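You operate a simulated robot arm through the tools that you are given. There is no shell and no other tool. Be economical: measure what you need, move in short steps, check, and stop when the job is done.

You run a simulated two-armed robot. Do the job below in one go: nothing can be reset, and whatever is moved stays where it is left.

TASK
Put the yellow cloth pad on top of the small board. Put the tin from the tool bench shelf on the red square. Take the brush and put it on the teal tray. Close the bags drawer. The order is free. Set down upright: tin.

The check looks at the end state, three seconds after you hand in, the way a careful person would. Anything else that was tipped, shoved, dropped, spilled or broken makes it a failure. Flat cloth is picked up by pressing the open fingertips on it (5 to 10 N) and closing them slowly along it; thin cloth reads only 2 to 8 mm in the jaws.

THE ROBOT
Two 7-joint arms with two-finger parallel grippers on one trunk, on a base that drives. Base frame: it is fixed to the floor where the robot stands at the start and does not move with it; the origin is under the middle of the robot, x ahead of it, y to its left, z up. Readings come in mm, degrees, newtons and seconds.
The left shoulder is at the start at [50, 168, 1057], the right one opposite. With the tool pointing down near the work surface each hand reaches from about 100 to 520 mm from the robot's upright axis, wherever it stands, measured 20 degrees to its own side. Places, roughly: bags drawer [-2600, 2100, 500]; brush (18x4x3 cm) [-800, 1600, 900]; red square (12x12 cm) [80, -2480, 760]; small board (20x15x3 cm) [2000, -2800, 800]; teal tray (32x20x7 cm) [1400, -2800, 800]; tin [-1250, 250, 500]; yellow cloth pad (8x5x4 cm) [500, 0, 800]. Payload 1.57 kg a hand.
The TCP of each hand is the grasp point between the finger pads, 30 mm short of the fingertips. In the tool frame z runs along the fingers and y along their closing line. The gripper opens to 80 mm. The fingers are 17 mm wide and 12 mm thick; the gripper's body (40 by 82 mm) begins 80 mm behind the TCP.
Orientation is told as [roll, pitch, yaw] about the base's x, y, z axes, in that order, counted from this pose: with the fingers straight down and closing along the base's y, the tool's x points along the base's -x, its y along +y and its z along -z.

THE INTERFACE
- The arms move only by the tool nudge_tool. It takes "left_commands", "right_commands" or both (then of equal length, played together; a hand with none holds still); each is a list of rows, each a list of 7 numbers: the shift along the base's x, y, z in units of 400 mm (1.0 is 400 mm), then the turn, a rotation vector about the base's x, y, z in units of 90 degrees (1.0 is 90 degrees), then the closure, from 0 (fully open) to 1 (shut). In form: [[dx, dy, dz, rx, ry, rz, fingers], ...]. A call has 1 to 12 rows; each row is the pose to reach, as a shift and turn from the pose commanded when the call began. A call with a number of a shift or a turn outside -1 to 1 is refused whole. Each row takes 0.2 s and may step no farther than 50 mm and 8.6 degrees from the row before; otherwise, or with a gripper value out of range, the whole call is refused. A pose out of reach is approached as far as the arm can. The call stops where the force on the tool passes 40 N (or 10 N more than at its start, if that is more) or the arm is blocked; 0.2 s more then pass. Each finger travels about 45 mm/s and halts on what it meets, pressing with about 35 N; the grip force reading is that of the motor and also rises with nothing between the fingers. The clock runs only during rows and for 0.2 s after the last one: add rows that repeat a pose to give the fingers time. It gives the time, the measured TCP pose, the force on the tool (base axes), the opening and the grip force at its end, in the units of the frame above (readings bear some noise), with the torque about the TCP (base axes, N m) and any sound that the robot's microphone picked up, and new pictures: "show" is both (left out), scene, wrist or none (wrist: the cameras of the hands that moved).
- Cameras (640 x 400 px; columns grow to the right, rows downward): "scene" is now at [114.1, 8.5, 1266.2]; the picture's right is [-0.02, -1.00, 0.00], its down [-0.67, 0.01, -0.74] and it looks along [0.74, -0.02, -0.67] (base axes); focal length 294 px, centre (320, 200). "left" rides on the left gripper at [72, 7, -122] in its tool frame; the picture's right is [-0.09, 1.00, 0.00], its down [-0.84, -0.08, -0.54] and it looks along [-0.54, -0.05, 0.84] (tool axes); focal length 238 px, centre (320, 200). "right" rides on the right gripper at [72, -7, -122] in its tool frame; the picture's right is [0.09, 1.00, 0.00], its down [-0.84, 0.08, -0.54] and it looks along [-0.54, 0.05, 0.84] (tool axes); focal length 238 px, centre (320, 200). There is no depth. A picture from a camera that has moved, and an enlarged one, comes with that camera's place and axes in the base frame and with its lens. The place of the scene camera against the robot may be out by one fixed shift of up to 25 mm in any direction.
- lift_body(by): slides the trunk up (or, below 0, down) by that many mm; the arms and the scene camera ride with it, the base frame stays. It gives what a move gives, with no picture.
- roll_base(legs): drives the robot by 1 to 6 legs, each [ahead, left, turn to the left] in mm, mm and degrees, along the robot's own axes; the way and the turn of a leg run together, so that a leg with both is an arc; at most 1500 mm and 180 degrees a leg. The arms and the cameras ride along, it lands a little off, and it stops where it bumps. It gives what a move gives, and a new picture of the scene camera.
- turn_head(pan, tilt): turns the head with the scene camera to pan (to the left, within 80 degrees either way) and tilt (down, from -29 to 69), counted from straight ahead of the robot. It gives what a move gives, and a new picture of the scene camera.
- enlarge(camera, box): a new picture of the part [left, top, right, bottom] of that camera's present view, enlarged. The clock stands still meanwhile.
- finish_job(): hands the job in; it is judged then, once.

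Work in short steps. Places have to be worked out from the pictures, the camera data and where the tool is seen: move nearer, look again, correct. Check each grasp and each placing, and mend what went wrong. You have 165 turns and 260 pictures in all, those below and enlarged ones among them. Open the grippers and draw the arms clear of the work before you hand the job in, unless the task says otherwise; then end with one line.

The tools are called after "Request:" as name(argument=value, ...) on one line, values as JSON. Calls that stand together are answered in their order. nudge_tool: Moves the arms, as the interface text tells. Its arguments: {"type":"object","properties":{"left_commands":{"type":"array"},"right_commands":{"type":"array"},"show":{"type":"string","enum":["both","scene","wrist","none"]}},"required":[]} The other tools are called the same way: lift_body (by) slides the trunk up or down; roll_base (legs) drives the base; turn_head (pan, tilt) turns the head that bears the scene camera; enlarge (camera, box) takes an enlarged picture of a part of a camera's view; finish_job () hands the job in.

At the start:

```text
clock: 0.0
left_ee_pos: [392.0, 120.5, 1043.3]
left_tool_rot: [0.0, 0.0, 0.1]
left_ft_force: [-0.5, 0.7, -0.3]
left_torque: [0.03, -0.03, 0.03]
left_finger_gap: 79.7
left_gripper_force: 0.0
right_ee_pos: [438.3, -177.9, 1001.6]
right_tool_rot: [0.0, 0.0, 0.0]
right_ft_force: [-0.4, 0.4, 0.7]
right_torque: [0.01, 0.02, -0.03]
right_finger_gap: 80.0
right_gripper_force: 0.1
trunk travel left (down, up): [-225.0, 218.0]
robot x, y, heading: [-0.8, 2.5, -0.1]
head pan, tilt: [-1.2, 42.0]
```

scene: 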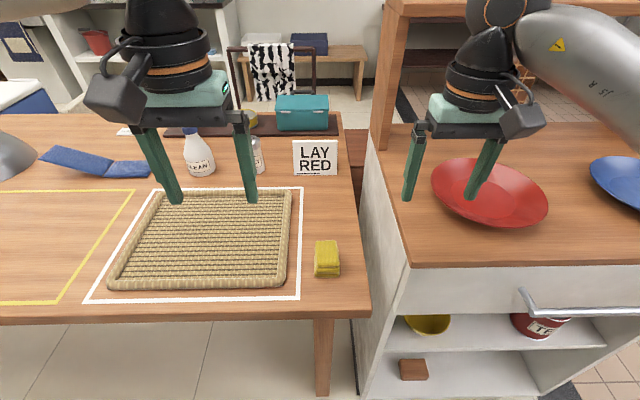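
right: 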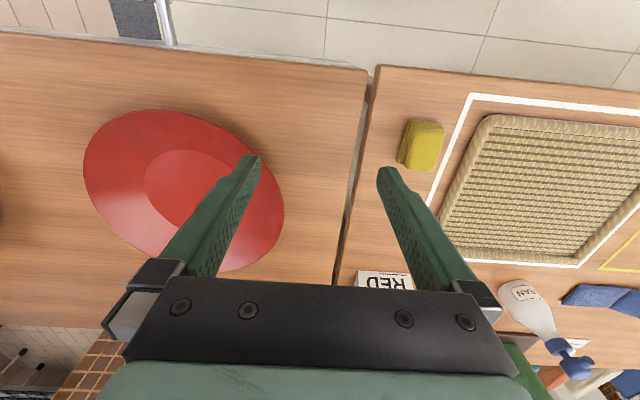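
left: 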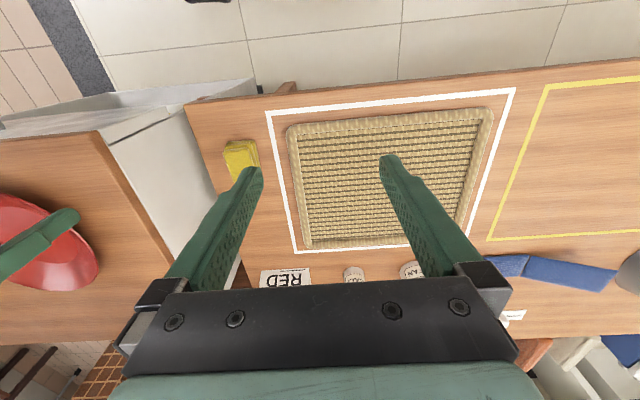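

The pad triangulates to about [472, -24, 785] using both wrist cameras. I'll bring the right hand above it and look again.

Request:
nudge_tool(right_commands=[[0.017, 0.077, -0.06, 0, 0, 0, 0], [0.034, 0.154, -0.12, 0, 0, 0, 0], [0.051, 0.231, -0.18, 0, 0, 0, 0], [0.068, 0.308, -0.24, 0, 0, 0, 0], [0.085, 0.385, -0.3, 0, 0, 0, 0], [0.085, 0.385, -0.3, 0, 0, 0, 0]])

```text
clock: 1.4
left_ee_pos: [394.3, 120.8, 1043.3]
left_tool_rot: [0.0, -0.1, 0.2]
left_ft_force: [0.0, 0.3, -0.2]
left_torque: [0.0, 0.02, 0.0]
left_finger_gap: 79.9
left_gripper_force: 0.0
right_ee_pos: [472.6, -23.9, 886.3]
right_tool_rot: [0.0, 0.0, 0.1]
right_ft_force: [-0.5, 0.0, 0.4]
right_torque: [0.0, 0.01, -0.02]
right_finger_gap: 79.8
right_gripper_force: 0.2
trunk travel left (down, up): [-225.0, 218.0]
robot x, y, heading: [1.7, 2.6, -0.3]
head pan, tilt: [-1.2, 42.0]
camera scene: at [114.1, 8.4, 1266.2], right [-0.02, -1.0, 0.0], down [-0.67, 0.01, -0.74], along [0.74, -0.02, -0.67], focal length 294 px, centre (320, 200)
camera right: at [400.2, -33.0, 1006.1], right [-0.09, 1.0, 0.0], down [0.84, 0.08, 0.54], along [0.54, 0.05, -0.84], focal length 238 px, centre (320, 200)
```

scene: 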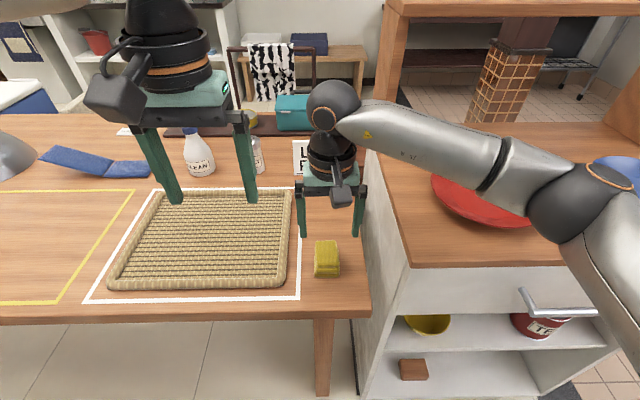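
right: 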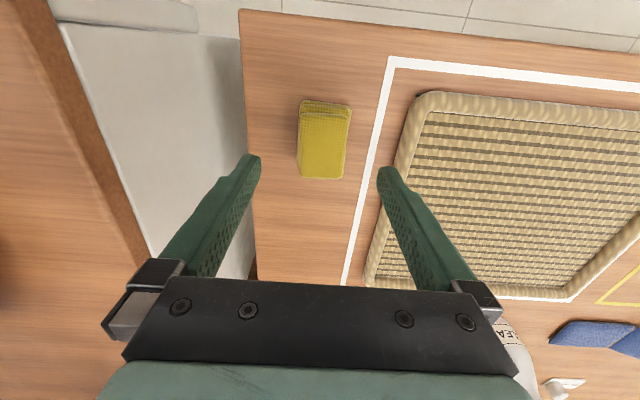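

Pad centre refines to about [480, -23] with its top near z 780. I'll lower to z 785 around it with the fingers open.

Request:
nudge_tool(right_commands=[[0.01, 0.002, -0.1, 0, 0, 0, 0], [0.02, 0.003, -0.2, 0, 0, 0, 0], [0.02, 0.003, -0.25, 0, 0, 0, 0], [0.02, 0.003, -0.25, 0, 0, 0, 0]])

```text
clock: 2.4
left_ee_pos: [392.3, 120.7, 1043.8]
left_tool_rot: [0.0, -0.2, 0.0]
left_ft_force: [0.1, -0.2, 0.0]
left_torque: [0.01, 0.01, -0.01]
left_finger_gap: 80.2
left_gripper_force: 0.0
right_ee_pos: [483.2, -23.5, 790.2]
right_tool_rot: [0.0, -0.4, 0.0]
right_ft_force: [-8.9, -2.4, 15.7]
right_torque: [-0.77, 0.37, -0.31]
right_finger_gap: 80.1
right_gripper_force: 0.0
trunk travel left (down, up): [-225.0, 218.0]
robot x, y, heading: [2.0, -2.3, -0.0]
head pan, tilt: [-1.2, 42.0]
stopped in row 4 (right hand): the force on the tool passed its limit at 42 N (the readings are from after the stop); the commanded pose is now the measured one
camera scene: at [112.0, 8.1, 1266.3], right [-0.02, -1.0, 0.0], down [-0.67, 0.01, -0.74], along [0.74, -0.02, -0.67], focal length 294 px, centre (320, 200)
camera right: at [409.3, -31.1, 909.9], right [-0.09, 1.0, 0.0], down [0.83, 0.08, 0.55], along [0.55, 0.05, -0.84], focal length 238 px, centre (320, 200)
```

scene: 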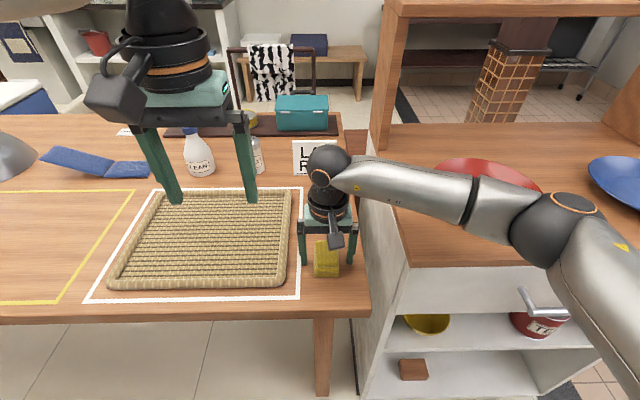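
right: 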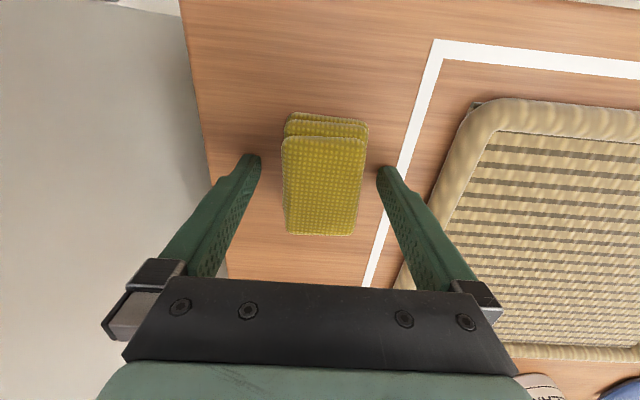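

The tips touched the table at TCP z 790, so the table is at about 760, and the pad sits centred between the fingers. I'll rise 5 mm and close.

Request:
nudge_tool(right_commands=[[0, 0, 0.0125, 0, 0, 0, 0], [0, 0, 0.0125, 0, 0, 0, 0.3], [0, 0, 0.0125, 0, 0, 0, 0.5], [0, 0, 0.0125, 0, 0, 0, 0.7], [0, 0, 0.0125, 0, 0, 0, 0.9], [0, 0, 0.0125, 0, 0, 0, 1.0], [0, 0, 0.0125, 0, 0, 0, 1.0], [0, 0, 0.0125, 0, 0, 0, 1.0]], show="wrist")

```text
clock: 4.2
left_ee_pos: [392.7, 120.1, 1043.7]
left_tool_rot: [-0.1, -0.1, 0.1]
left_ft_force: [-0.5, -0.6, 1.3]
left_torque: [0.03, 0.05, 0.01]
left_finger_gap: 80.1
left_gripper_force: 0.0
right_ee_pos: [485.3, -24.4, 792.5]
right_tool_rot: [0.0, -0.4, 0.1]
right_ft_force: [0.5, 0.0, 0.1]
right_torque: [0.0, 0.0, 0.02]
right_finger_gap: 49.0
right_gripper_force: 35.2
trunk travel left (down, up): [-225.0, 218.0]
robot x, y, heading: [-0.7, -1.1, 0.1]
head pan, tilt: [-1.2, 42.0]
camera right: at [411.9, -31.1, 912.4], right [-0.09, 1.0, 0.0], down [0.83, 0.08, 0.55], along [0.55, 0.05, -0.84], focal length 238 px, centre (320, 200)
```

right: 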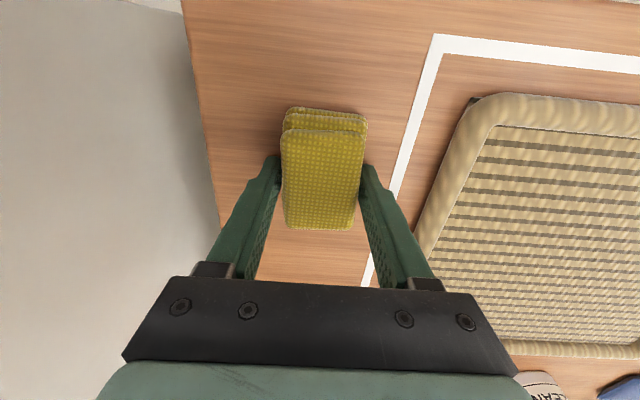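

The pad is gripped at 49 mm and 35 N. I'll lift it straight up, then bring it back to a carry position nearer the body.

Request:
nudge_tool(right_commands=[[0, 0, 0.12, 0, 0, 0, 1.0], [0, 0, 0.24, 0, 0, 0, 1.0], [0, 0, 0.36, 0, 0, 0, 1.0], [0, 0, 0.48, 0, 0, 0, 1.0], [-0.07, -0.08, 0.52, 0, 0, 0, 1.0], [-0.14, -0.16, 0.52, 0, 0, 0, 1.0], [-0.21, -0.24, 0.52, 0, 0, 0, 1.0], [-0.28, -0.32, 0.52, 0, 0, 0, 1.0], [-0.35, -0.4, 0.52, 0, 0, 0, 1.0], [-0.35, -0.4, 0.52, 0, 0, 0, 1.0]], show="wrist")

Request:
turn_head(pan=80, tilt=20)

Request:
turn_head(pan=-80, tilt=20)

```text
clock: 6.4
left_ee_pos: [393.4, 119.3, 1044.1]
left_tool_rot: [0.0, -0.2, 0.1]
left_ft_force: [0.3, -0.2, -0.1]
left_torque: [-0.02, -0.02, 0.0]
left_finger_gap: 80.2
left_gripper_force: 0.1
right_ee_pos: [341.2, -183.4, 998.2]
right_tool_rot: [0.0, -0.4, 0.0]
right_ft_force: [-0.7, -0.8, -0.8]
right_torque: [0.0, 0.02, -0.02]
right_finger_gap: 49.0
right_gripper_force: 35.3
trunk travel left (down, up): [-225.0, 218.0]
robot x, y, heading: [0.2, 0.6, -0.0]
head pan, tilt: [-1.2, 42.0]
camera right: at [268.3, -191.6, 1117.8], right [-0.09, 1.0, 0.0], down [0.83, 0.08, 0.55], along [0.55, 0.05, -0.84], focal length 238 px, centre (320, 200)
```

right: 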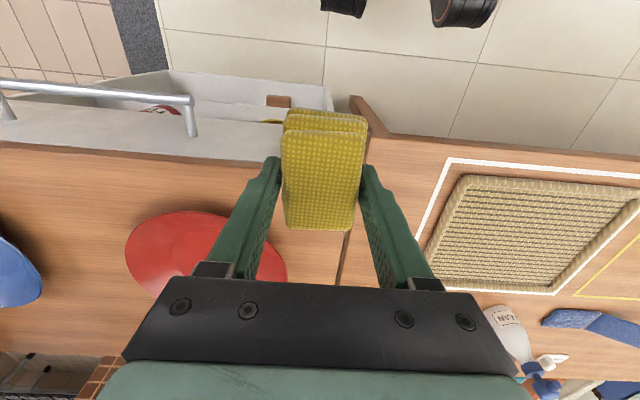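

```text
clock: 8.0
left_ee_pos: [393.5, 120.2, 1044.5]
left_tool_rot: [0.0, -0.1, 0.2]
left_ft_force: [1.5, -0.2, -0.7]
left_torque: [0.02, 0.01, -0.05]
left_finger_gap: 79.9
left_gripper_force: 0.1
right_ee_pos: [342.3, -183.3, 998.4]
right_tool_rot: [0.0, -0.4, -0.1]
right_ft_force: [0.1, -0.2, -0.6]
right_torque: [0.0, -0.02, -0.01]
right_finger_gap: 49.3
right_gripper_force: 35.4
trunk travel left (down, up): [-225.0, 218.0]
robot x, y, heading: [-0.0, 2.3, 0.1]
head pan, tilt: [80.0, 20.0]
camera scene: at [46.6, 101.8, 1300.5], right [0.98, -0.17, 0.0], down [-0.06, -0.34, -0.94], along [0.16, 0.93, -0.34], focal length 294 px, centre (320, 200)
```

scene: 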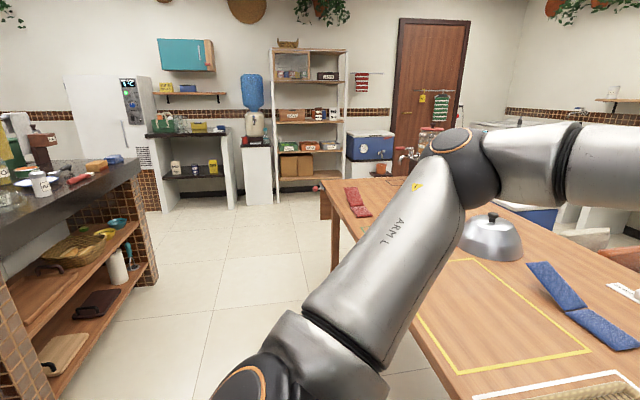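

```text
clock: 10.4
left_ee_pos: [392.7, 120.1, 1044.1]
left_tool_rot: [0.1, -0.2, 0.1]
left_ft_force: [0.0, 0.0, 0.4]
left_torque: [0.02, -0.02, 0.01]
left_finger_gap: 79.9
left_gripper_force: 0.1
right_ee_pos: [340.7, -183.9, 997.8]
right_tool_rot: [0.0, -0.4, 0.0]
right_ft_force: [0.5, 0.4, -0.9]
right_torque: [-0.03, -0.01, -0.02]
right_finger_gap: 49.0
right_gripper_force: 34.7
trunk travel left (down, up): [-225.0, 218.0]
robot x, y, heading: [0.9, 1.4, -0.1]
head pan, tilt: [-80.0, 20.0]
camera scene: at [46.5, -81.7, 1300.5], right [-0.98, -0.17, 0.0], down [-0.06, 0.34, -0.94], along [0.16, -0.93, -0.34], focal length 294 px, centre (320, 200)
```

scene: 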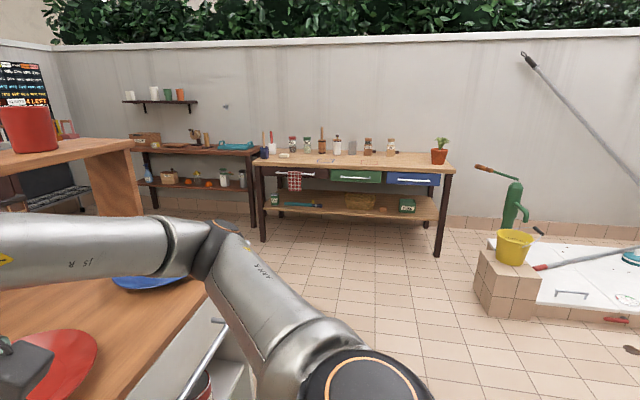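

The pad is firmly held. The scene to the left shows the dark counter with a red-handled brush near [-800, 1600]. I'll turn left 90° in place and look around toward the back.

Request:
roll_base(legs=[[-100, 0, 0], [0, 0, 90]])

Request:
turn_head(pan=75, tilt=25)

```text
clock: 15.5
left_ee_pos: [-236.7, 387.3, 1043.5]
left_tool_rot: [0.0, -0.1, 92.7]
left_ft_force: [0.4, -0.2, -0.2]
left_torque: [0.02, -0.02, 0.02]
left_finger_gap: 80.2
left_gripper_force: 0.2
right_ee_pos: [67.7, 349.3, 998.6]
right_tool_rot: [0.0, -0.3, 92.5]
right_ft_force: [0.9, 0.5, -0.6]
right_torque: [0.02, 0.01, -0.02]
right_finger_gap: 49.0
right_gripper_force: 35.3
trunk travel left (down, up): [-225.0, 218.0]
robot x, y, heading: [-98.2, 2.7, 92.4]
head pan, tilt: [-80.0, 20.0]
camera scene: at [-20.4, 70.2, 1300.5], right [0.22, -0.98, 0.0], down [-0.33, -0.07, -0.94], along [0.92, 0.2, -0.34], focal length 294 px, centre (320, 200)
```

scene: 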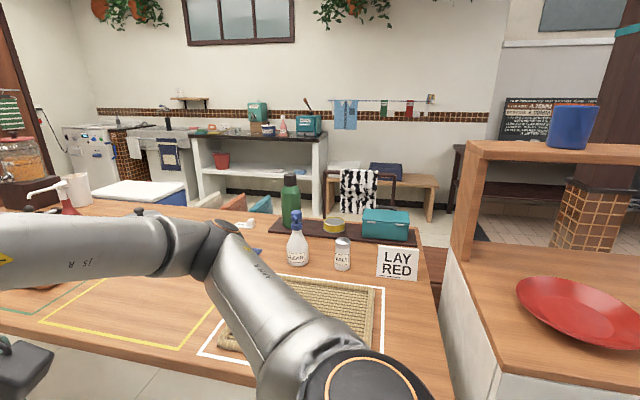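

```text
clock: 17.9
left_ee_pos: [-237.5, 386.5, 1043.5]
left_tool_rot: [0.0, 0.0, 92.6]
left_ft_force: [0.3, -0.5, 0.2]
left_torque: [-0.03, -0.02, -0.01]
left_finger_gap: 80.2
left_gripper_force: 0.0
right_ee_pos: [68.9, 350.0, 997.6]
right_tool_rot: [0.0, -0.5, 92.5]
right_ft_force: [0.0, -0.9, -0.3]
right_torque: [-0.01, 0.03, -0.02]
right_finger_gap: 49.3
right_gripper_force: 34.8
trunk travel left (down, up): [-225.0, 218.0]
robot x, y, heading: [-98.9, 1.0, 92.5]
head pan, tilt: [75.0, 25.0]
camera scene: at [-201.2, 70.1, 1292.4], right [0.22, 0.98, 0.0], down [0.41, -0.09, -0.91], along [-0.88, 0.2, -0.42], focal length 294 px, centre (320, 200)
```

scene: 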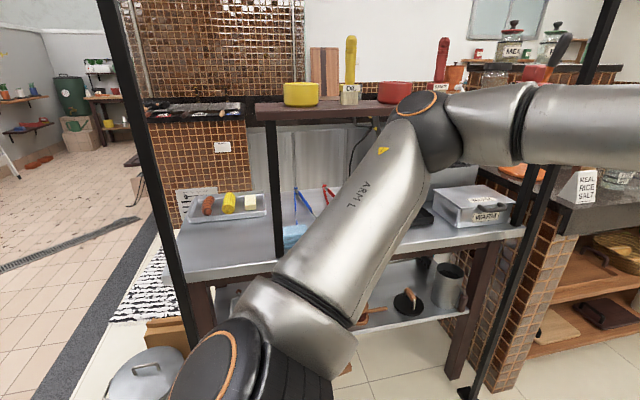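

The corridor between the counter (x ≈ -850) and the front table (x ≈ 330) is open. I'll drive up it beside the counter at y ≈ 1600 and look left at the brush.

Request:
roll_base(legs=[[0, 130, -2.4], [1500, 0, 0], [100, 0, 0]])

Request:
turn_head(pan=75, tilt=35)

Request:
turn_head(pan=30, tilt=15)

```text
clock: 27.6
left_ee_pos: [-398.6, 2018.0, 1044.6]
left_tool_rot: [0.0, 0.1, 92.1]
left_ft_force: [-0.6, -0.2, -0.7]
left_torque: [-0.04, -0.02, -0.03]
left_finger_gap: 80.1
left_gripper_force: 0.0
right_ee_pos: [-92.5, 1979.2, 997.9]
right_tool_rot: [0.0, -0.3, 92.1]
right_ft_force: [-0.4, -0.3, -0.7]
right_torque: [0.04, -0.03, 0.01]
right_finger_gap: 48.9
right_gripper_force: 35.0
trunk travel left (down, up): [-225.0, 218.0]
robot x, y, heading: [-261.6, 1628.8, 92.0]
head pan, tilt: [75.0, 25.0]
camera scene: at [-363.9, 1700.6, 1292.4], right [0.22, 0.97, 0.0], down [0.41, -0.09, -0.91], along [-0.88, 0.2, -0.42], focal length 294 px, centre (320, 200)
```

scene: 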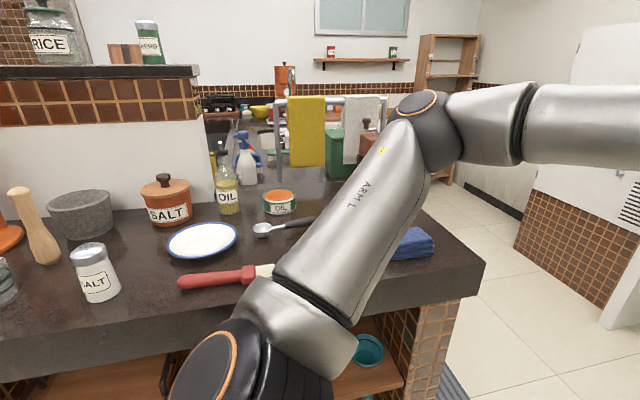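

```text
clock: 28.3
left_ee_pos: [-398.4, 2017.0, 1043.7]
left_tool_rot: [0.0, -0.1, 92.2]
left_ft_force: [-0.1, 0.1, 0.3]
left_torque: [0.01, 0.04, 0.0]
left_finger_gap: 79.9
left_gripper_force: 0.2
right_ee_pos: [-92.3, 1977.8, 998.1]
right_tool_rot: [0.0, -0.5, 92.1]
right_ft_force: [-0.2, -0.1, -0.8]
right_torque: [0.01, -0.02, 0.01]
right_finger_gap: 49.2
right_gripper_force: 34.7
trunk travel left (down, up): [-225.0, 218.0]
robot x, y, heading: [-262.3, 1629.6, 92.2]
head pan, tilt: [75.0, 35.0]
camera scene: at [-360.0, 1699.1, 1276.7], right [0.22, 0.97, 0.0], down [0.56, -0.13, -0.82], along [-0.8, 0.18, -0.57], focal length 294 px, centre (320, 200)
```

scene: 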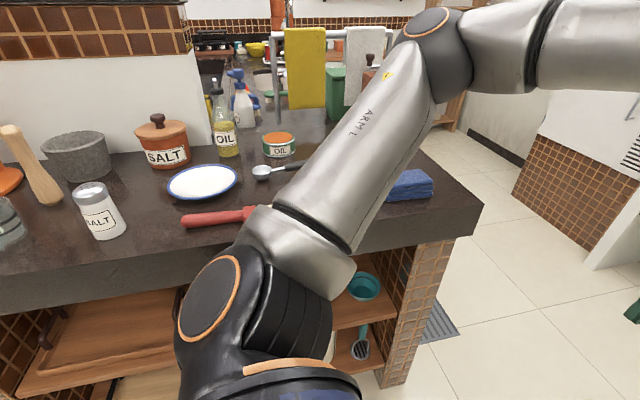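

```text
clock: 29.5
left_ee_pos: [-397.8, 2017.5, 1044.4]
left_tool_rot: [0.0, -0.1, 92.2]
left_ft_force: [-0.1, 0.6, 0.1]
left_torque: [0.01, -0.01, -0.02]
left_finger_gap: 79.9
left_gripper_force: 0.0
right_ee_pos: [-92.6, 1977.5, 997.8]
right_tool_rot: [0.1, -0.5, 92.1]
right_ft_force: [0.2, 1.1, -0.3]
right_torque: [0.0, 0.02, -0.01]
right_finger_gap: 49.3
right_gripper_force: 34.8
trunk travel left (down, up): [-225.0, 218.0]
robot x, y, heading: [-262.0, 1630.7, 92.1]
head pan, tilt: [30.0, 15.0]
camera scene: at [-323.8, 1758.5, 1308.6], right [0.85, 0.53, 0.0], down [0.14, -0.22, -0.97], along [-0.51, 0.82, -0.26], focal length 294 px, centre (320, 200)
```

scene: 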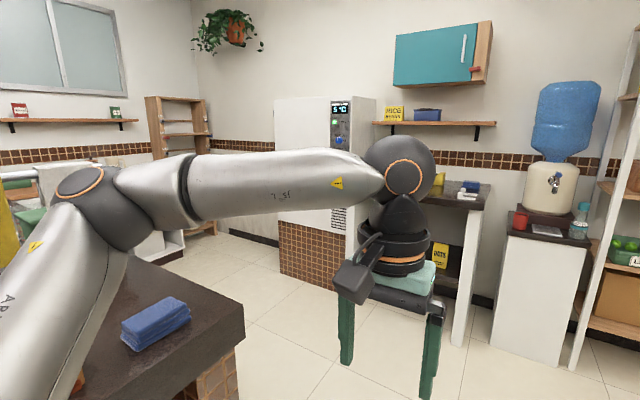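

The brush with red handle lies around [-864, 1595] on the counter. I'll do the drawer first while the left hand is free: go past the counter end and look to the left.

Request:
roll_base(legs=[[1050, 0, -2], [0, 0, 90]])

Request:
turn_head(pan=15, tilt=25)

```text
clock: 38.8
left_ee_pos: [-675.5, 2565.7, 1043.4]
left_tool_rot: [-0.1, -0.1, -179.1]
left_ft_force: [-0.4, 0.3, -0.1]
left_torque: [-0.02, -0.02, -0.01]
left_finger_gap: 80.0
left_gripper_force: 0.1
right_ee_pos: [-628.7, 2870.7, 998.4]
right_tool_rot: [0.0, -0.4, -179.2]
right_ft_force: [-0.3, 0.2, -0.5]
right_torque: [0.01, 0.0, 0.05]
right_finger_gap: 49.3
right_gripper_force: 34.8
trunk travel left (down, up): [-225.0, 218.0]
robot x, y, heading: [-287.7, 2692.6, -179.2]
head pan, tilt: [30.0, 15.0]
camera scene: at [-413.8, 2653.1, 1308.7], right [-0.51, 0.86, 0.0], down [0.22, 0.13, -0.97], along [-0.83, -0.49, -0.26], focal length 294 px, centre (320, 200)
```

scene: 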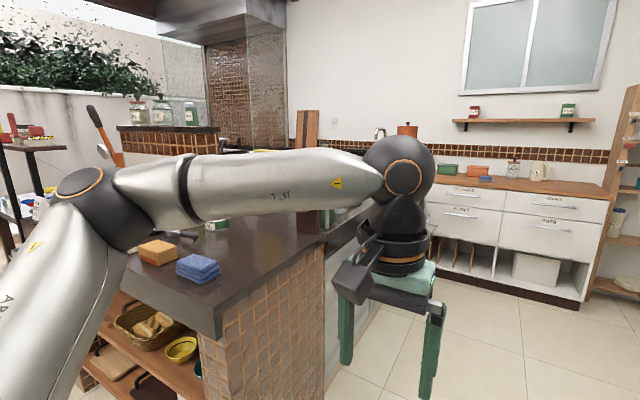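

```text
clock: 39.5
left_ee_pos: [-674.2, 2565.7, 1044.3]
left_tool_rot: [0.1, -0.1, -179.1]
left_ft_force: [0.4, -0.3, -0.1]
left_torque: [0.03, 0.01, 0.02]
left_finger_gap: 79.9
left_gripper_force: 0.0
right_ee_pos: [-628.3, 2869.5, 997.6]
right_tool_rot: [0.1, -0.4, -179.2]
right_ft_force: [0.5, -0.1, 0.0]
right_torque: [-0.04, -0.04, 0.0]
right_finger_gap: 49.3
right_gripper_force: 35.1
trunk travel left (down, up): [-225.0, 218.0]
robot x, y, heading: [-281.9, 2688.5, -179.0]
head pan, tilt: [15.0, 25.0]
camera scene: at [-422.2, 2675.9, 1292.5], right [-0.27, 0.96, 0.0], down [0.41, 0.12, -0.91], along [-0.87, -0.25, -0.42], focal length 294 px, centre (320, 200)
```

scene: 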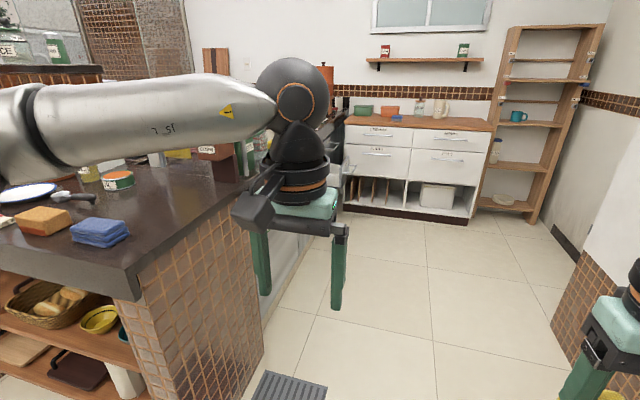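

A cabinet with labelled drawers stands at the back; I'll enlarge it to read labels.

Request:
enlarge(camera="scene", box=[320, 90, 520, 215])

```text
3.20 times, centred on (420, 152) of scene
camera zoom: at [-422.2, 2675.9, 1292.5], right [-0.27, 0.96, 0.0], down [0.41, 0.12, -0.91], along [-0.87, -0.25, -0.42], focal length 940 px, centre (0, 352)
```

zoom: 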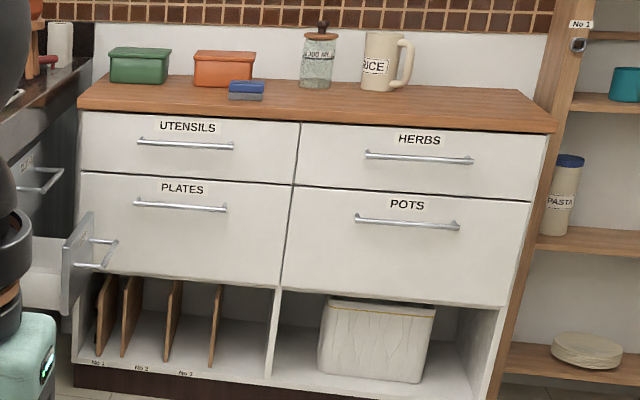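

The open drawer is in the left-hand counter run, front face near [-2650, 2260], sliding along -y. I'll drive nearer along the aisle and look left.

Request:
roll_base(legs=[[1450, 0, -1]])

Request:
turn_head(pan=50, tilt=45)

```text
clock: 46.7
left_ee_pos: [-2121.0, 2572.9, 1043.8]
left_tool_rot: [0.0, 0.0, 179.5]
left_ft_force: [0.0, 0.9, -0.1]
left_torque: [-0.01, 0.0, 0.01]
left_finger_gap: 80.1
left_gripper_force: 0.1
right_ee_pos: [-2068.0, 2877.6, 998.0]
right_tool_rot: [0.0, -0.4, 179.4]
right_ft_force: [0.8, -0.9, -0.3]
right_torque: [0.03, -0.03, 0.0]
right_finger_gap: 49.3
right_gripper_force: 34.3
trunk travel left (down, up): [-225.0, 218.0]
robot x, y, heading: [-1725.2, 2693.2, 179.3]
head pan, tilt: [15.0, 25.0]
camera scene: at [-1866.8, 2677.4, 1292.4], right [-0.25, 0.97, 0.0], down [0.41, 0.1, -0.91], along [-0.88, -0.23, -0.42], focal length 294 px, centre (320, 200)
```

scene: 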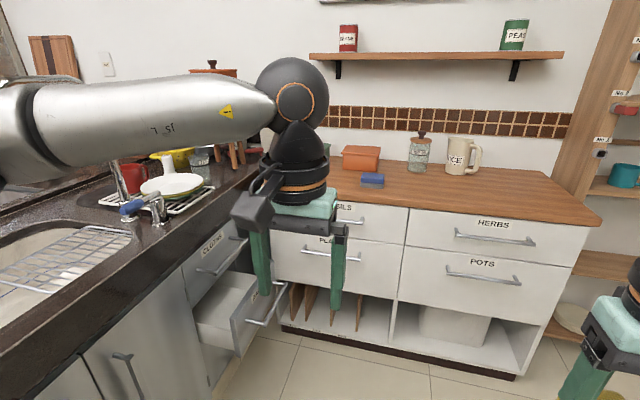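

```text
clock: 47.7
left_ee_pos: [-2122.8, 2574.1, 1043.3]
left_tool_rot: [0.0, 0.0, 179.4]
left_ft_force: [0.2, -0.1, -0.2]
left_torque: [-0.04, 0.0, -0.01]
left_finger_gap: 79.9
left_gripper_force: 0.0
right_ee_pos: [-2068.3, 2876.9, 998.0]
right_tool_rot: [0.0, -0.4, 179.4]
right_ft_force: [0.4, 0.0, -1.1]
right_torque: [-0.01, 0.01, -0.02]
right_finger_gap: 49.0
right_gripper_force: 34.8
trunk travel left (down, up): [-225.0, 218.0]
robot x, y, heading: [-1724.6, 2690.8, 179.2]
head pan, tilt: [50.0, 45.0]
camera scene: at [-1830.5, 2638.5, 1261.9], right [-0.76, 0.65, 0.0], down [0.46, 0.54, -0.71], along [-0.46, -0.54, -0.71], focal length 294 px, centre (320, 200)
```

scene: 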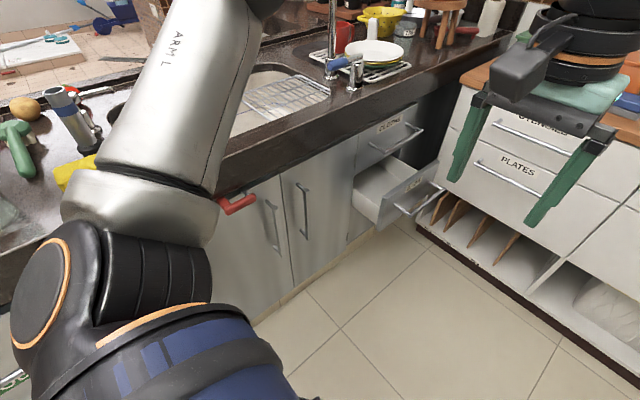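

The drawer front is at roughly y 2255, x from -2720 to -2430, open by about 160 mm. I'll turn to heading about -110° and sidestep until I'm in front of it.

Request:
roll_base(legs=[[0, 0, 70.8], [320, -725, 0]])

Request:
turn_head(pan=5, tilt=60)

```text
clock: 57.7
left_ee_pos: [-2571.1, 2257.1, 1044.5]
left_tool_rot: [0.1, -0.1, -111.7]
left_ft_force: [0.0, 0.2, 0.0]
left_torque: [0.01, 0.01, 0.01]
left_finger_gap: 79.7
left_gripper_force: 0.1
right_ee_pos: [-2834.0, 2417.8, 998.7]
right_tool_rot: [0.1, -0.4, -111.7]
right_ft_force: [-0.9, 0.3, -0.8]
right_torque: [-0.03, -0.01, -0.01]
right_finger_gap: 49.0
right_gripper_force: 34.9
trunk travel left (down, up): [-225.0, 218.0]
robot x, y, heading: [-2535.6, 2668.2, -111.7]
head pan, tilt: [50.0, 45.0]
camera scene: at [-2522.8, 2568.8, 1261.9], right [-0.88, -0.47, 0.0], down [-0.33, 0.62, -0.71], along [0.33, -0.62, -0.71], focal length 294 px, centre (320, 200)
```

scene: 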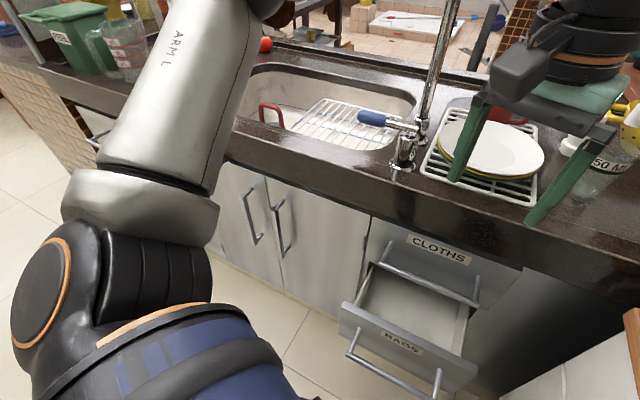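

```text
clock: 58.8
left_ee_pos: [-2571.4, 2256.3, 1043.2]
left_tool_rot: [0.0, -0.1, -111.7]
left_ft_force: [-1.1, 0.3, 0.1]
left_torque: [-0.01, 0.01, 0.0]
left_finger_gap: 80.0
left_gripper_force: 0.0
right_ee_pos: [-2833.5, 2417.1, 998.9]
right_tool_rot: [0.0, -0.4, -111.8]
right_ft_force: [-0.3, 0.3, -1.1]
right_torque: [-0.02, -0.01, -0.02]
right_finger_gap: 49.1
right_gripper_force: 35.2
trunk travel left (down, up): [-225.0, 218.0]
robot x, y, heading: [-2535.7, 2667.6, -111.9]
head pan, tilt: [5.0, 60.0]
camera scene: at [-2580.3, 2576.7, 1242.4], right [-0.96, 0.29, 0.0], down [0.25, 0.83, -0.5], along [-0.14, -0.48, -0.87], focal length 294 px, centre (320, 200)
```

scene: 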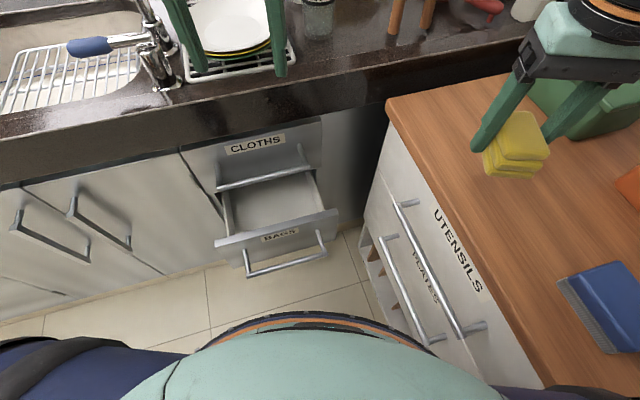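

The BAGS drawer is confirmed open, with its handle bar near [-2567, 2310, 513]. My right hand overhangs the utensils counter, so before lowering the trunk I'll draw the left hand back and move the base away from it.

Request:
nudge_tool(left_commands=[[0.02, 0.1, 0, 0, 0, 0, 0.5], [0.04, 0.2, 0, 0, 0, 0, 1], [0.06, 0.3, 0, 0, 0, 0, 1], [0.06, 0.3, 0, 0, 0, 0, 1]], show="none")

Request:
roll_base(legs=[[-61, 228, 0], [0, 0, -23]])

```text
clock: 59.8
left_ee_pos: [-2545.4, 2378.2, 1045.8]
left_tool_rot: [0.1, -0.1, -111.7]
left_ft_force: [0.5, 0.7, -0.6]
left_torque: [-0.01, 0.0, 0.0]
left_finger_gap: 0.2
left_gripper_force: 2.9
right_ee_pos: [-2834.6, 2418.2, 997.8]
right_tool_rot: [0.0, -0.4, -111.8]
right_ft_force: [-0.8, 0.7, -0.6]
right_torque: [0.01, -0.03, -0.02]
right_finger_gap: 49.1
right_gripper_force: 34.7
trunk travel left (down, up): [-225.0, 218.0]
robot x, y, heading: [-2532.1, 2668.8, -111.7]
head pan, tilt: [5.0, 60.0]
```

```text
clock: 63.7
left_ee_pos: [-2425.9, 2377.1, 1044.4]
left_tool_rot: [0.0, -0.2, -135.4]
left_ft_force: [0.7, 0.9, 0.6]
left_torque: [0.01, 0.04, 0.01]
left_finger_gap: 0.0
left_gripper_force: 21.4
right_ee_pos: [-2674.1, 2529.6, 997.9]
right_tool_rot: [0.1, -0.4, -135.6]
right_ft_force: [-0.3, 0.7, -0.6]
right_torque: [0.03, -0.01, 0.01]
right_finger_gap: 49.2
right_gripper_force: 35.4
trunk travel left (down, up): [-225.0, 218.0]
robot x, y, heading: [-2301.4, 2636.4, -135.8]
head pan, tilt: [5.0, 60.0]
camera scene: at [-2383.1, 2570.0, 1242.4], right [-0.76, 0.65, 0.0], down [0.56, 0.66, -0.5], along [-0.33, -0.38, -0.87], focal length 294 px, centre (320, 200)
```

scene: 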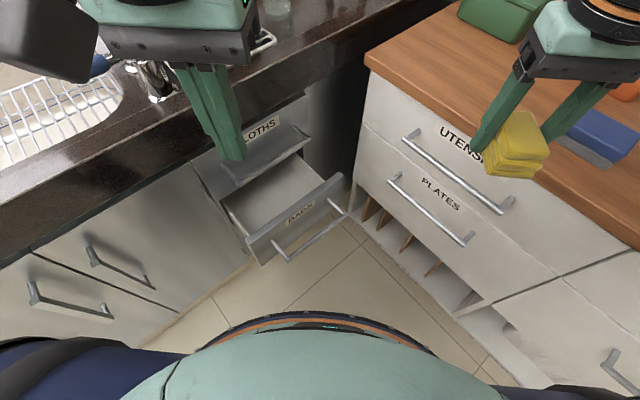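

Right hand is now clear of the counter. I'll check the right elbow before lowering the trunk.

Request:
turn_head(pan=-60, tilt=50)

```text
clock: 65.0
left_ee_pos: [-2426.5, 2375.1, 1045.6]
left_tool_rot: [0.1, 0.0, -135.5]
left_ft_force: [0.3, -0.3, 0.0]
left_torque: [0.0, 0.01, 0.0]
left_finger_gap: 0.0
left_gripper_force: 21.3
right_ee_pos: [-2674.9, 2529.5, 997.8]
right_tool_rot: [0.0, -0.3, -135.6]
right_ft_force: [0.3, -0.5, -1.1]
right_torque: [0.0, -0.02, -0.02]
right_finger_gap: 48.9
right_gripper_force: 34.9
trunk travel left (down, up): [-225.0, 218.0]
robot x, y, heading: [-2299.6, 2636.9, -135.4]
head pan, tilt: [-60.0, 50.0]
camera scene: at [-2413.9, 2641.2, 1254.9], right [0.27, 0.96, 0.0], down [0.74, -0.21, -0.64], along [-0.62, 0.17, -0.77], focal length 294 px, centre (320, 200)
```

scene: 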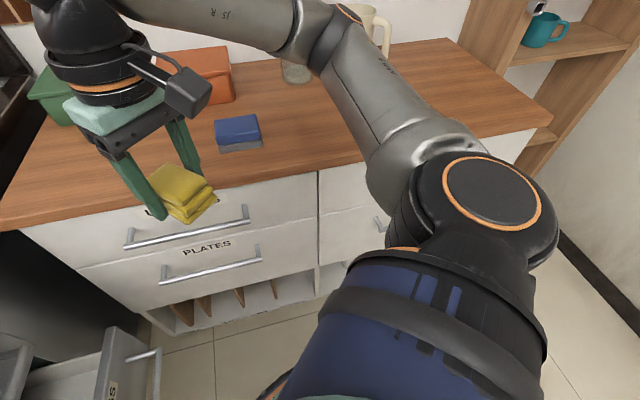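

The right elbow is high but near the counter, so I'll lower the trunk only 80 mm. Then I'll bring the left hand down with a 45° forward tilt in front of the handle.

Request:
lift_body(by=-80)

Request:
nudge_tool(left_commands=[[-0.03, 0.015, -0.08, -0.05, 0.05, 0, 1], [-0.07, 0.03, -0.16, -0.1, 0.1, 0, 1], [-0.11, 0.045, -0.24, -0.15, 0.152, 0, 1], [-0.15, 0.06, -0.32, -0.2, 0.203, 0, 1], [-0.19, 0.075, -0.4, -0.25, 0.254, 0, 1], [-0.23, 0.09, -0.48, -0.3, 0.305, 0, 1], [-0.27, 0.1, -0.56, -0.35, 0.356, 0, 1], [-0.3, 0.11, -0.62, -0.35, 0.356, 0, 1], [-0.3, 0.11, -0.62, -0.35, 0.356, 0, 1]], show="none")

Request:
turn_head(pan=0, tilt=60)

```text
clock: 66.2
left_ee_pos: [-2425.8, 2375.5, 964.7]
left_tool_rot: [0.1, 0.0, -135.6]
left_ft_force: [0.3, 0.0, -0.4]
left_torque: [0.0, 0.0, 0.02]
left_finger_gap: 0.1
left_gripper_force: 21.2
right_ee_pos: [-2672.7, 2530.4, 918.9]
right_tool_rot: [-0.1, -0.3, -135.6]
right_ft_force: [0.2, -0.2, -1.0]
right_torque: [-0.01, -0.02, 0.0]
right_finger_gap: 49.1
right_gripper_force: 35.3
trunk travel left (down, up): [-145.0, 298.0]
robot x, y, heading: [-2299.4, 2639.2, -135.4]
head pan, tilt: [-60.0, 50.0]
```

```text
clock: 68.2
left_ee_pos: [-2545.2, 2418.6, 718.8]
left_tool_rot: [-0.2, -45.1, -135.3]
left_ft_force: [0.6, -0.3, 0.7]
left_torque: [-0.03, -0.02, -0.01]
left_finger_gap: 0.0
left_gripper_force: 21.9
right_ee_pos: [-2673.7, 2530.3, 917.1]
right_tool_rot: [0.0, -0.5, -135.5]
right_ft_force: [-0.2, -0.1, -1.1]
right_torque: [-0.03, 0.01, -0.02]
right_finger_gap: 49.2
right_gripper_force: 35.1
trunk travel left (down, up): [-145.0, 298.0]
robot x, y, heading: [-2300.5, 2639.2, -135.6]
head pan, tilt: [-60.0, 50.0]
```

```text
clock: 69.5
left_ee_pos: [-2545.8, 2418.3, 719.6]
left_tool_rot: [0.0, -45.1, -135.4]
left_ft_force: [0.1, -0.5, 0.1]
left_torque: [0.0, 0.0, 0.01]
left_finger_gap: 0.0
left_gripper_force: 21.7
right_ee_pos: [-2674.4, 2530.5, 917.2]
right_tool_rot: [0.0, -0.4, -135.7]
right_ft_force: [0.2, 0.2, 0.3]
right_torque: [-0.01, 0.0, 0.02]
right_finger_gap: 49.1
right_gripper_force: 35.0
trunk travel left (down, up): [-145.0, 298.0]
robot x, y, heading: [-2303.9, 2639.6, -135.6]
head pan, tilt: [0.0, 60.0]
camera scene: at [-2387.3, 2573.9, 1162.4], right [-0.7, 0.71, 0.0], down [0.62, 0.61, -0.5], along [-0.36, -0.35, -0.87], focal length 294 px, centre (320, 200)
```

scene: 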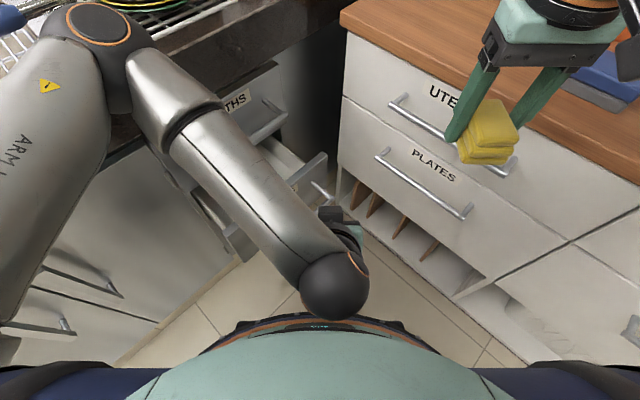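

The left elbow is close above the sink counter. I'll retreat the base 150 mm in +y so the arm works more stretched, then lower the hand the rest of the way.

Request:
roll_base(legs=[[-105, -107, 0]])

Request:
nudge_tool(left_commands=[[0, -0.05, -0.1, 0, 0, 0, 1], [0, -0.1, -0.2, 0, 0, 0, 1], [0, -0.15, -0.3, 0, 0, 0, 1], [0, -0.2, -0.4, 0, 0, 0, 1], [0, -0.25, -0.47, 0, 0, 0, 1], [0, -0.35, -0.48, 0, 0, 0, 1], [0, -0.35, -0.48, 0, 0, 0, 1]])

```text
clock: 71.1
left_ee_pos: [-2543.5, 2568.9, 718.6]
left_tool_rot: [0.0, -44.9, -135.3]
left_ft_force: [0.3, 0.1, -0.3]
left_torque: [0.03, -0.02, -0.01]
left_finger_gap: 0.0
left_gripper_force: 21.2
right_ee_pos: [-2672.9, 2680.6, 916.9]
right_tool_rot: [0.1, -0.5, -135.4]
right_ft_force: [-0.9, 0.3, 0.0]
right_torque: [0.0, -0.03, 0.02]
right_finger_gap: 49.1
right_gripper_force: 35.0
trunk travel left (down, up): [-145.0, 298.0]
robot x, y, heading: [-2301.6, 2790.7, -135.0]
head pan, tilt: [0.0, 60.0]
camera scene: at [-2385.8, 2724.5, 1162.4], right [-0.7, 0.71, 0.0], down [0.62, 0.61, -0.5], along [-0.36, -0.35, -0.87], focal length 294 px, centre (320, 200)
```

scene: 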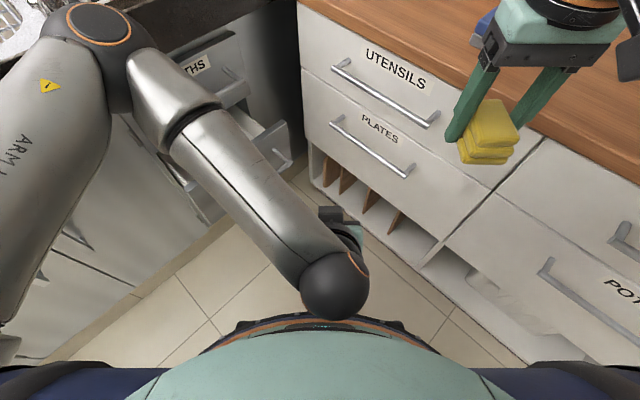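

```text
clock: 72.7
left_ee_pos: [-2541.8, 2430.5, 527.7]
left_tool_rot: [0.0, -45.0, -135.3]
left_ft_force: [-0.4, 0.9, 0.1]
left_torque: [0.01, -0.03, -0.02]
left_finger_gap: 0.2
left_gripper_force: 20.9
right_ee_pos: [-2671.9, 2679.1, 918.8]
right_tool_rot: [0.0, -0.3, -135.4]
right_ft_force: [0.7, -0.1, -0.2]
right_torque: [-0.01, -0.01, 0.0]
right_finger_gap: 49.0
right_gripper_force: 34.4
trunk travel left (down, up): [-145.0, 298.0]
robot x, y, heading: [-2301.3, 2788.5, -135.4]
head pan, tilt: [0.0, 60.0]
camera scene: at [-2385.7, 2724.5, 1162.4], right [-0.7, 0.71, 0.0], down [0.62, 0.61, -0.5], along [-0.36, -0.35, -0.87], focal length 294 px, centre (320, 200)
camera left: at [-2438.8, 2521.7, 563.2], right [0.65, -0.75, 0.07], down [-0.2, -0.09, 0.97], along [-0.73, -0.65, -0.21], focal length 238 px, centre (320, 200)
```

scene: 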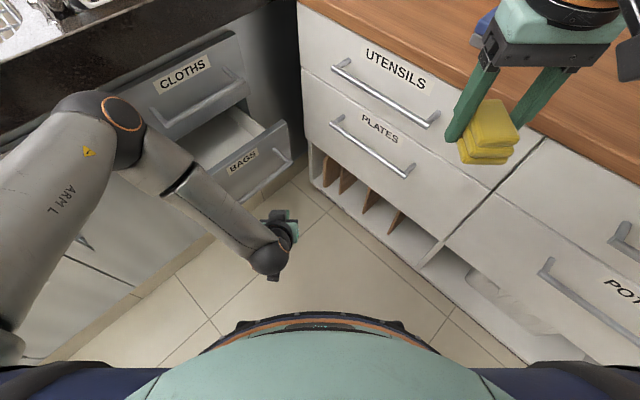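
left: 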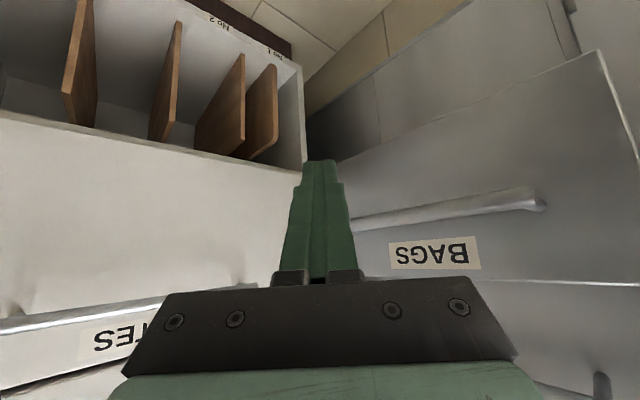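

The bar sits at z ≈ 538 and x from -2690 to -2460, but the left elbow leads toward the counter. I'll pull the hand back, turn the base to face the drawer squarely (heading -90), and sidestep.

Request:
nudge_tool(left_commands=[[0, 0.1, 0, 0, 0, 0, 1], [0, 0.2, 0, 0, 0, 0, 1], [0, 0.3, 0, 0, 0, 0, 1], [0, 0.3, 0, 0, 0, 0, 1]], show="none")

Request:
roll_base(legs=[[0, 0, 45.4], [29, -129, 0]])

```text
clock: 73.7
left_ee_pos: [-2544.1, 2551.1, 529.0]
left_tool_rot: [0.0, -45.0, -135.1]
left_ft_force: [-0.3, 0.3, 0.4]
left_torque: [0.0, 0.03, 0.01]
left_finger_gap: 0.0
left_gripper_force: 21.2
right_ee_pos: [-2673.0, 2681.2, 917.7]
right_tool_rot: [0.1, -0.4, -135.4]
right_ft_force: [-0.2, -0.1, -0.3]
right_torque: [0.0, -0.01, -0.01]
right_finger_gap: 49.1
right_gripper_force: 35.1
trunk travel left (down, up): [-145.0, 298.0]
robot x, y, heading: [-2299.5, 2789.5, -135.4]
head pan, tilt: [0.0, 60.0]
```

```text
clock: 77.6
left_ee_pos: [-2427.9, 2419.1, 527.7]
left_tool_rot: [0.2, -45.0, -89.6]
left_ft_force: [-0.5, 0.4, 0.0]
left_torque: [0.01, 0.01, -0.01]
left_finger_gap: 0.2
left_gripper_force: 21.1
right_ee_pos: [-2608.8, 2416.1, 918.2]
right_tool_rot: [-0.1, -0.3, -89.7]
right_ft_force: [-0.2, -0.3, -1.0]
right_torque: [0.02, 0.03, -0.03]
right_finger_gap: 49.0
right_gripper_force: 35.0
trunk travel left (down, up): [-145.0, 298.0]
robot x, y, heading: [-2426.1, 2759.3, -89.6]
head pan, tilt: [0.0, 60.0]
camera scene: at [-2436.9, 2663.2, 1162.4], right [-1.0, -0.01, 0.0], down [-0.01, 0.87, -0.5], along [0.0, -0.5, -0.87], focal length 294 px, centre (320, 200)
```

scene: 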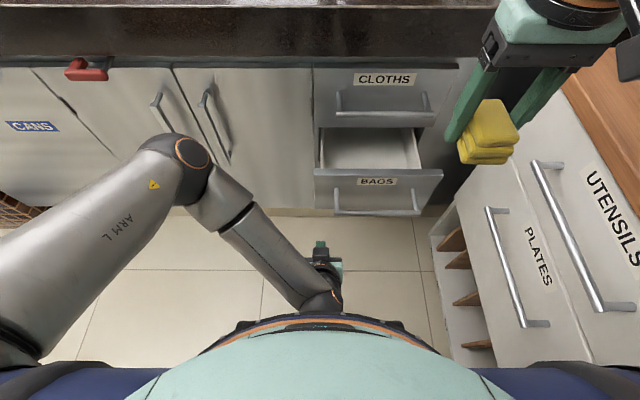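

Squared up now: the handle centre is about x -2576. I'll shift the hand to x ≈ -2540 and push in -y, first half.

Request:
nudge_tool(left_commands=[[-0.1, 0, 0, 0, 0, 0, 1], [-0.2, 0, 0, 0, 0, 0, 1], [-0.29, 0, 0, 0, 0, 0, 1], [-0.29, -0.08, 0, 0, 0, 0, 1], [-0.29, -0.16, 0, 0, 0, 0, 1], [-0.29, -0.22, 0, 0, 0, 0, 1], [-0.29, -0.28, 0, 0, 0, 0, 1], [-0.29, -0.34, 0, 0, 0, 0, 1], [-0.29, -0.34, 0, 0, 0, 0, 1]])

```text
clock: 79.6
left_ee_pos: [-2544.4, 2281.1, 529.7]
left_tool_rot: [0.0, -45.2, -89.5]
left_ft_force: [0.4, 0.6, -0.3]
left_torque: [0.0, 0.03, 0.0]
left_finger_gap: 0.1
left_gripper_force: 21.6
right_ee_pos: [-2609.2, 2415.7, 918.2]
right_tool_rot: [0.0, -0.4, -89.8]
right_ft_force: [0.3, 0.4, -0.8]
right_torque: [0.02, 0.02, -0.04]
right_finger_gap: 49.2
right_gripper_force: 35.4
trunk travel left (down, up): [-145.0, 298.0]
robot x, y, heading: [-2425.7, 2762.1, -89.8]
head pan, tilt: [0.0, 60.0]
camera scene: at [-2436.9, 2663.2, 1162.4], right [-1.0, -0.01, 0.0], down [-0.01, 0.87, -0.5], along [0.0, -0.5, -0.87], focal length 294 px, centre (320, 200)
camera left: at [-2537.7, 2418.8, 564.5], right [1.0, -0.06, 0.07], down [-0.08, -0.21, 0.98], along [-0.04, -0.98, -0.21], focal length 238 px, centre (320, 200)
```

scene: 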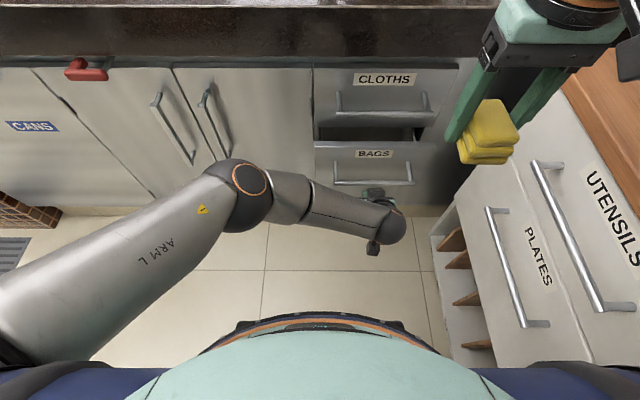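
left: 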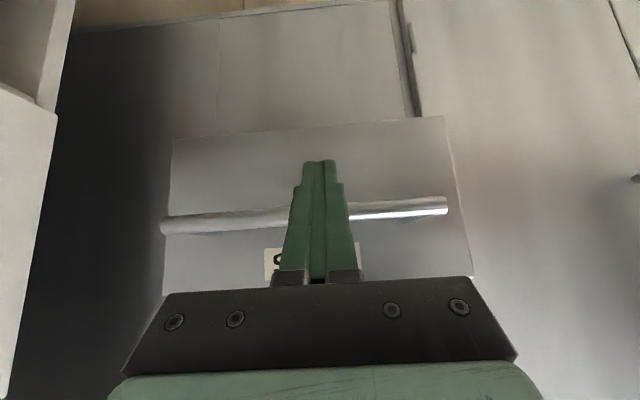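

The drawer is sliding in nicely. I'll continue in smaller steps until it closes.

Request:
nudge_tool(left_commands=[[0, -0.06, 0, 0, 0, 0, 1], [0, -0.12, 0, 0, 0, 0, 1], [0, -0.18, 0, 0, 0, 0, 1], [0, -0.22, 0, 0, 0, 0, 1], [0, -0.25, 0, 0, 0, 0, 1], [0, -0.28, 0, 0, 0, 0, 1], [0, -0.31, 0, 0, 0, 0, 1], [0, -0.34, 0, 0, 0, 0, 1]])

```text
clock: 81.1
left_ee_pos: [-2514.7, 2198.9, 525.2]
left_tool_rot: [0.4, -43.7, -89.3]
left_ft_force: [-4.5, 9.0, -5.5]
left_torque: [-0.07, -0.03, -0.08]
left_finger_gap: 0.3
left_gripper_force: 21.3
left hand out of reach, approached as far as the arm can: row 3, 4, 5, 6, 7
right_ee_pos: [-2610.4, 2417.3, 918.2]
right_tool_rot: [0.0, -0.3, -89.8]
right_ft_force: [-0.7, -0.5, -0.9]
right_torque: [0.0, 0.02, -0.04]
right_finger_gap: 49.0
right_gripper_force: 35.3
trunk travel left (down, up): [-145.0, 298.0]
robot x, y, heading: [-2427.7, 2760.0, -89.5]
head pan, tilt: [0.0, 60.0]
stopped in row 7 (left hand): the force on the tool passed its limit at 43 N (the readings are from after the stop); the commanded pose is now the measured one
camera scene: at [-2437.4, 2663.8, 1162.4], right [-1.0, 0.0, 0.0], down [0.0, 0.87, -0.5], along [0.0, -0.5, -0.87], focal length 294 px, centre (320, 200)
camera left: at [-2510.5, 2334.3, 563.5], right [1.0, -0.05, 0.07], down [-0.08, -0.23, 0.97], along [-0.03, -0.97, -0.24], focal length 238 px, centre (320, 200)
```

scene: 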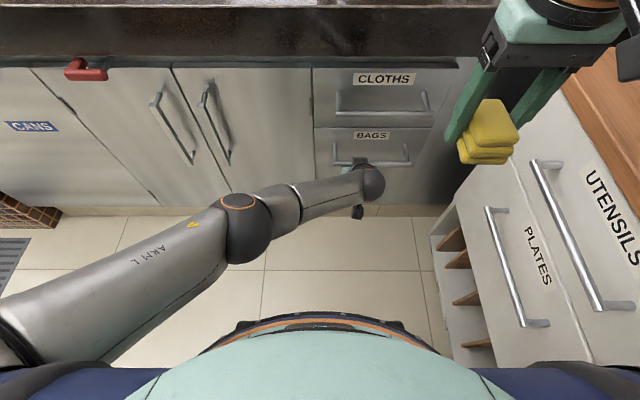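
left: 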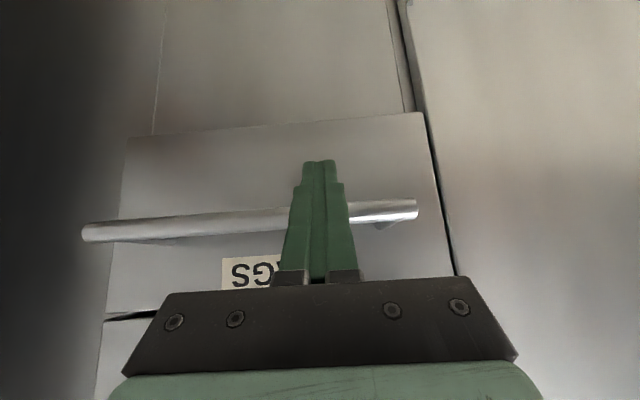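

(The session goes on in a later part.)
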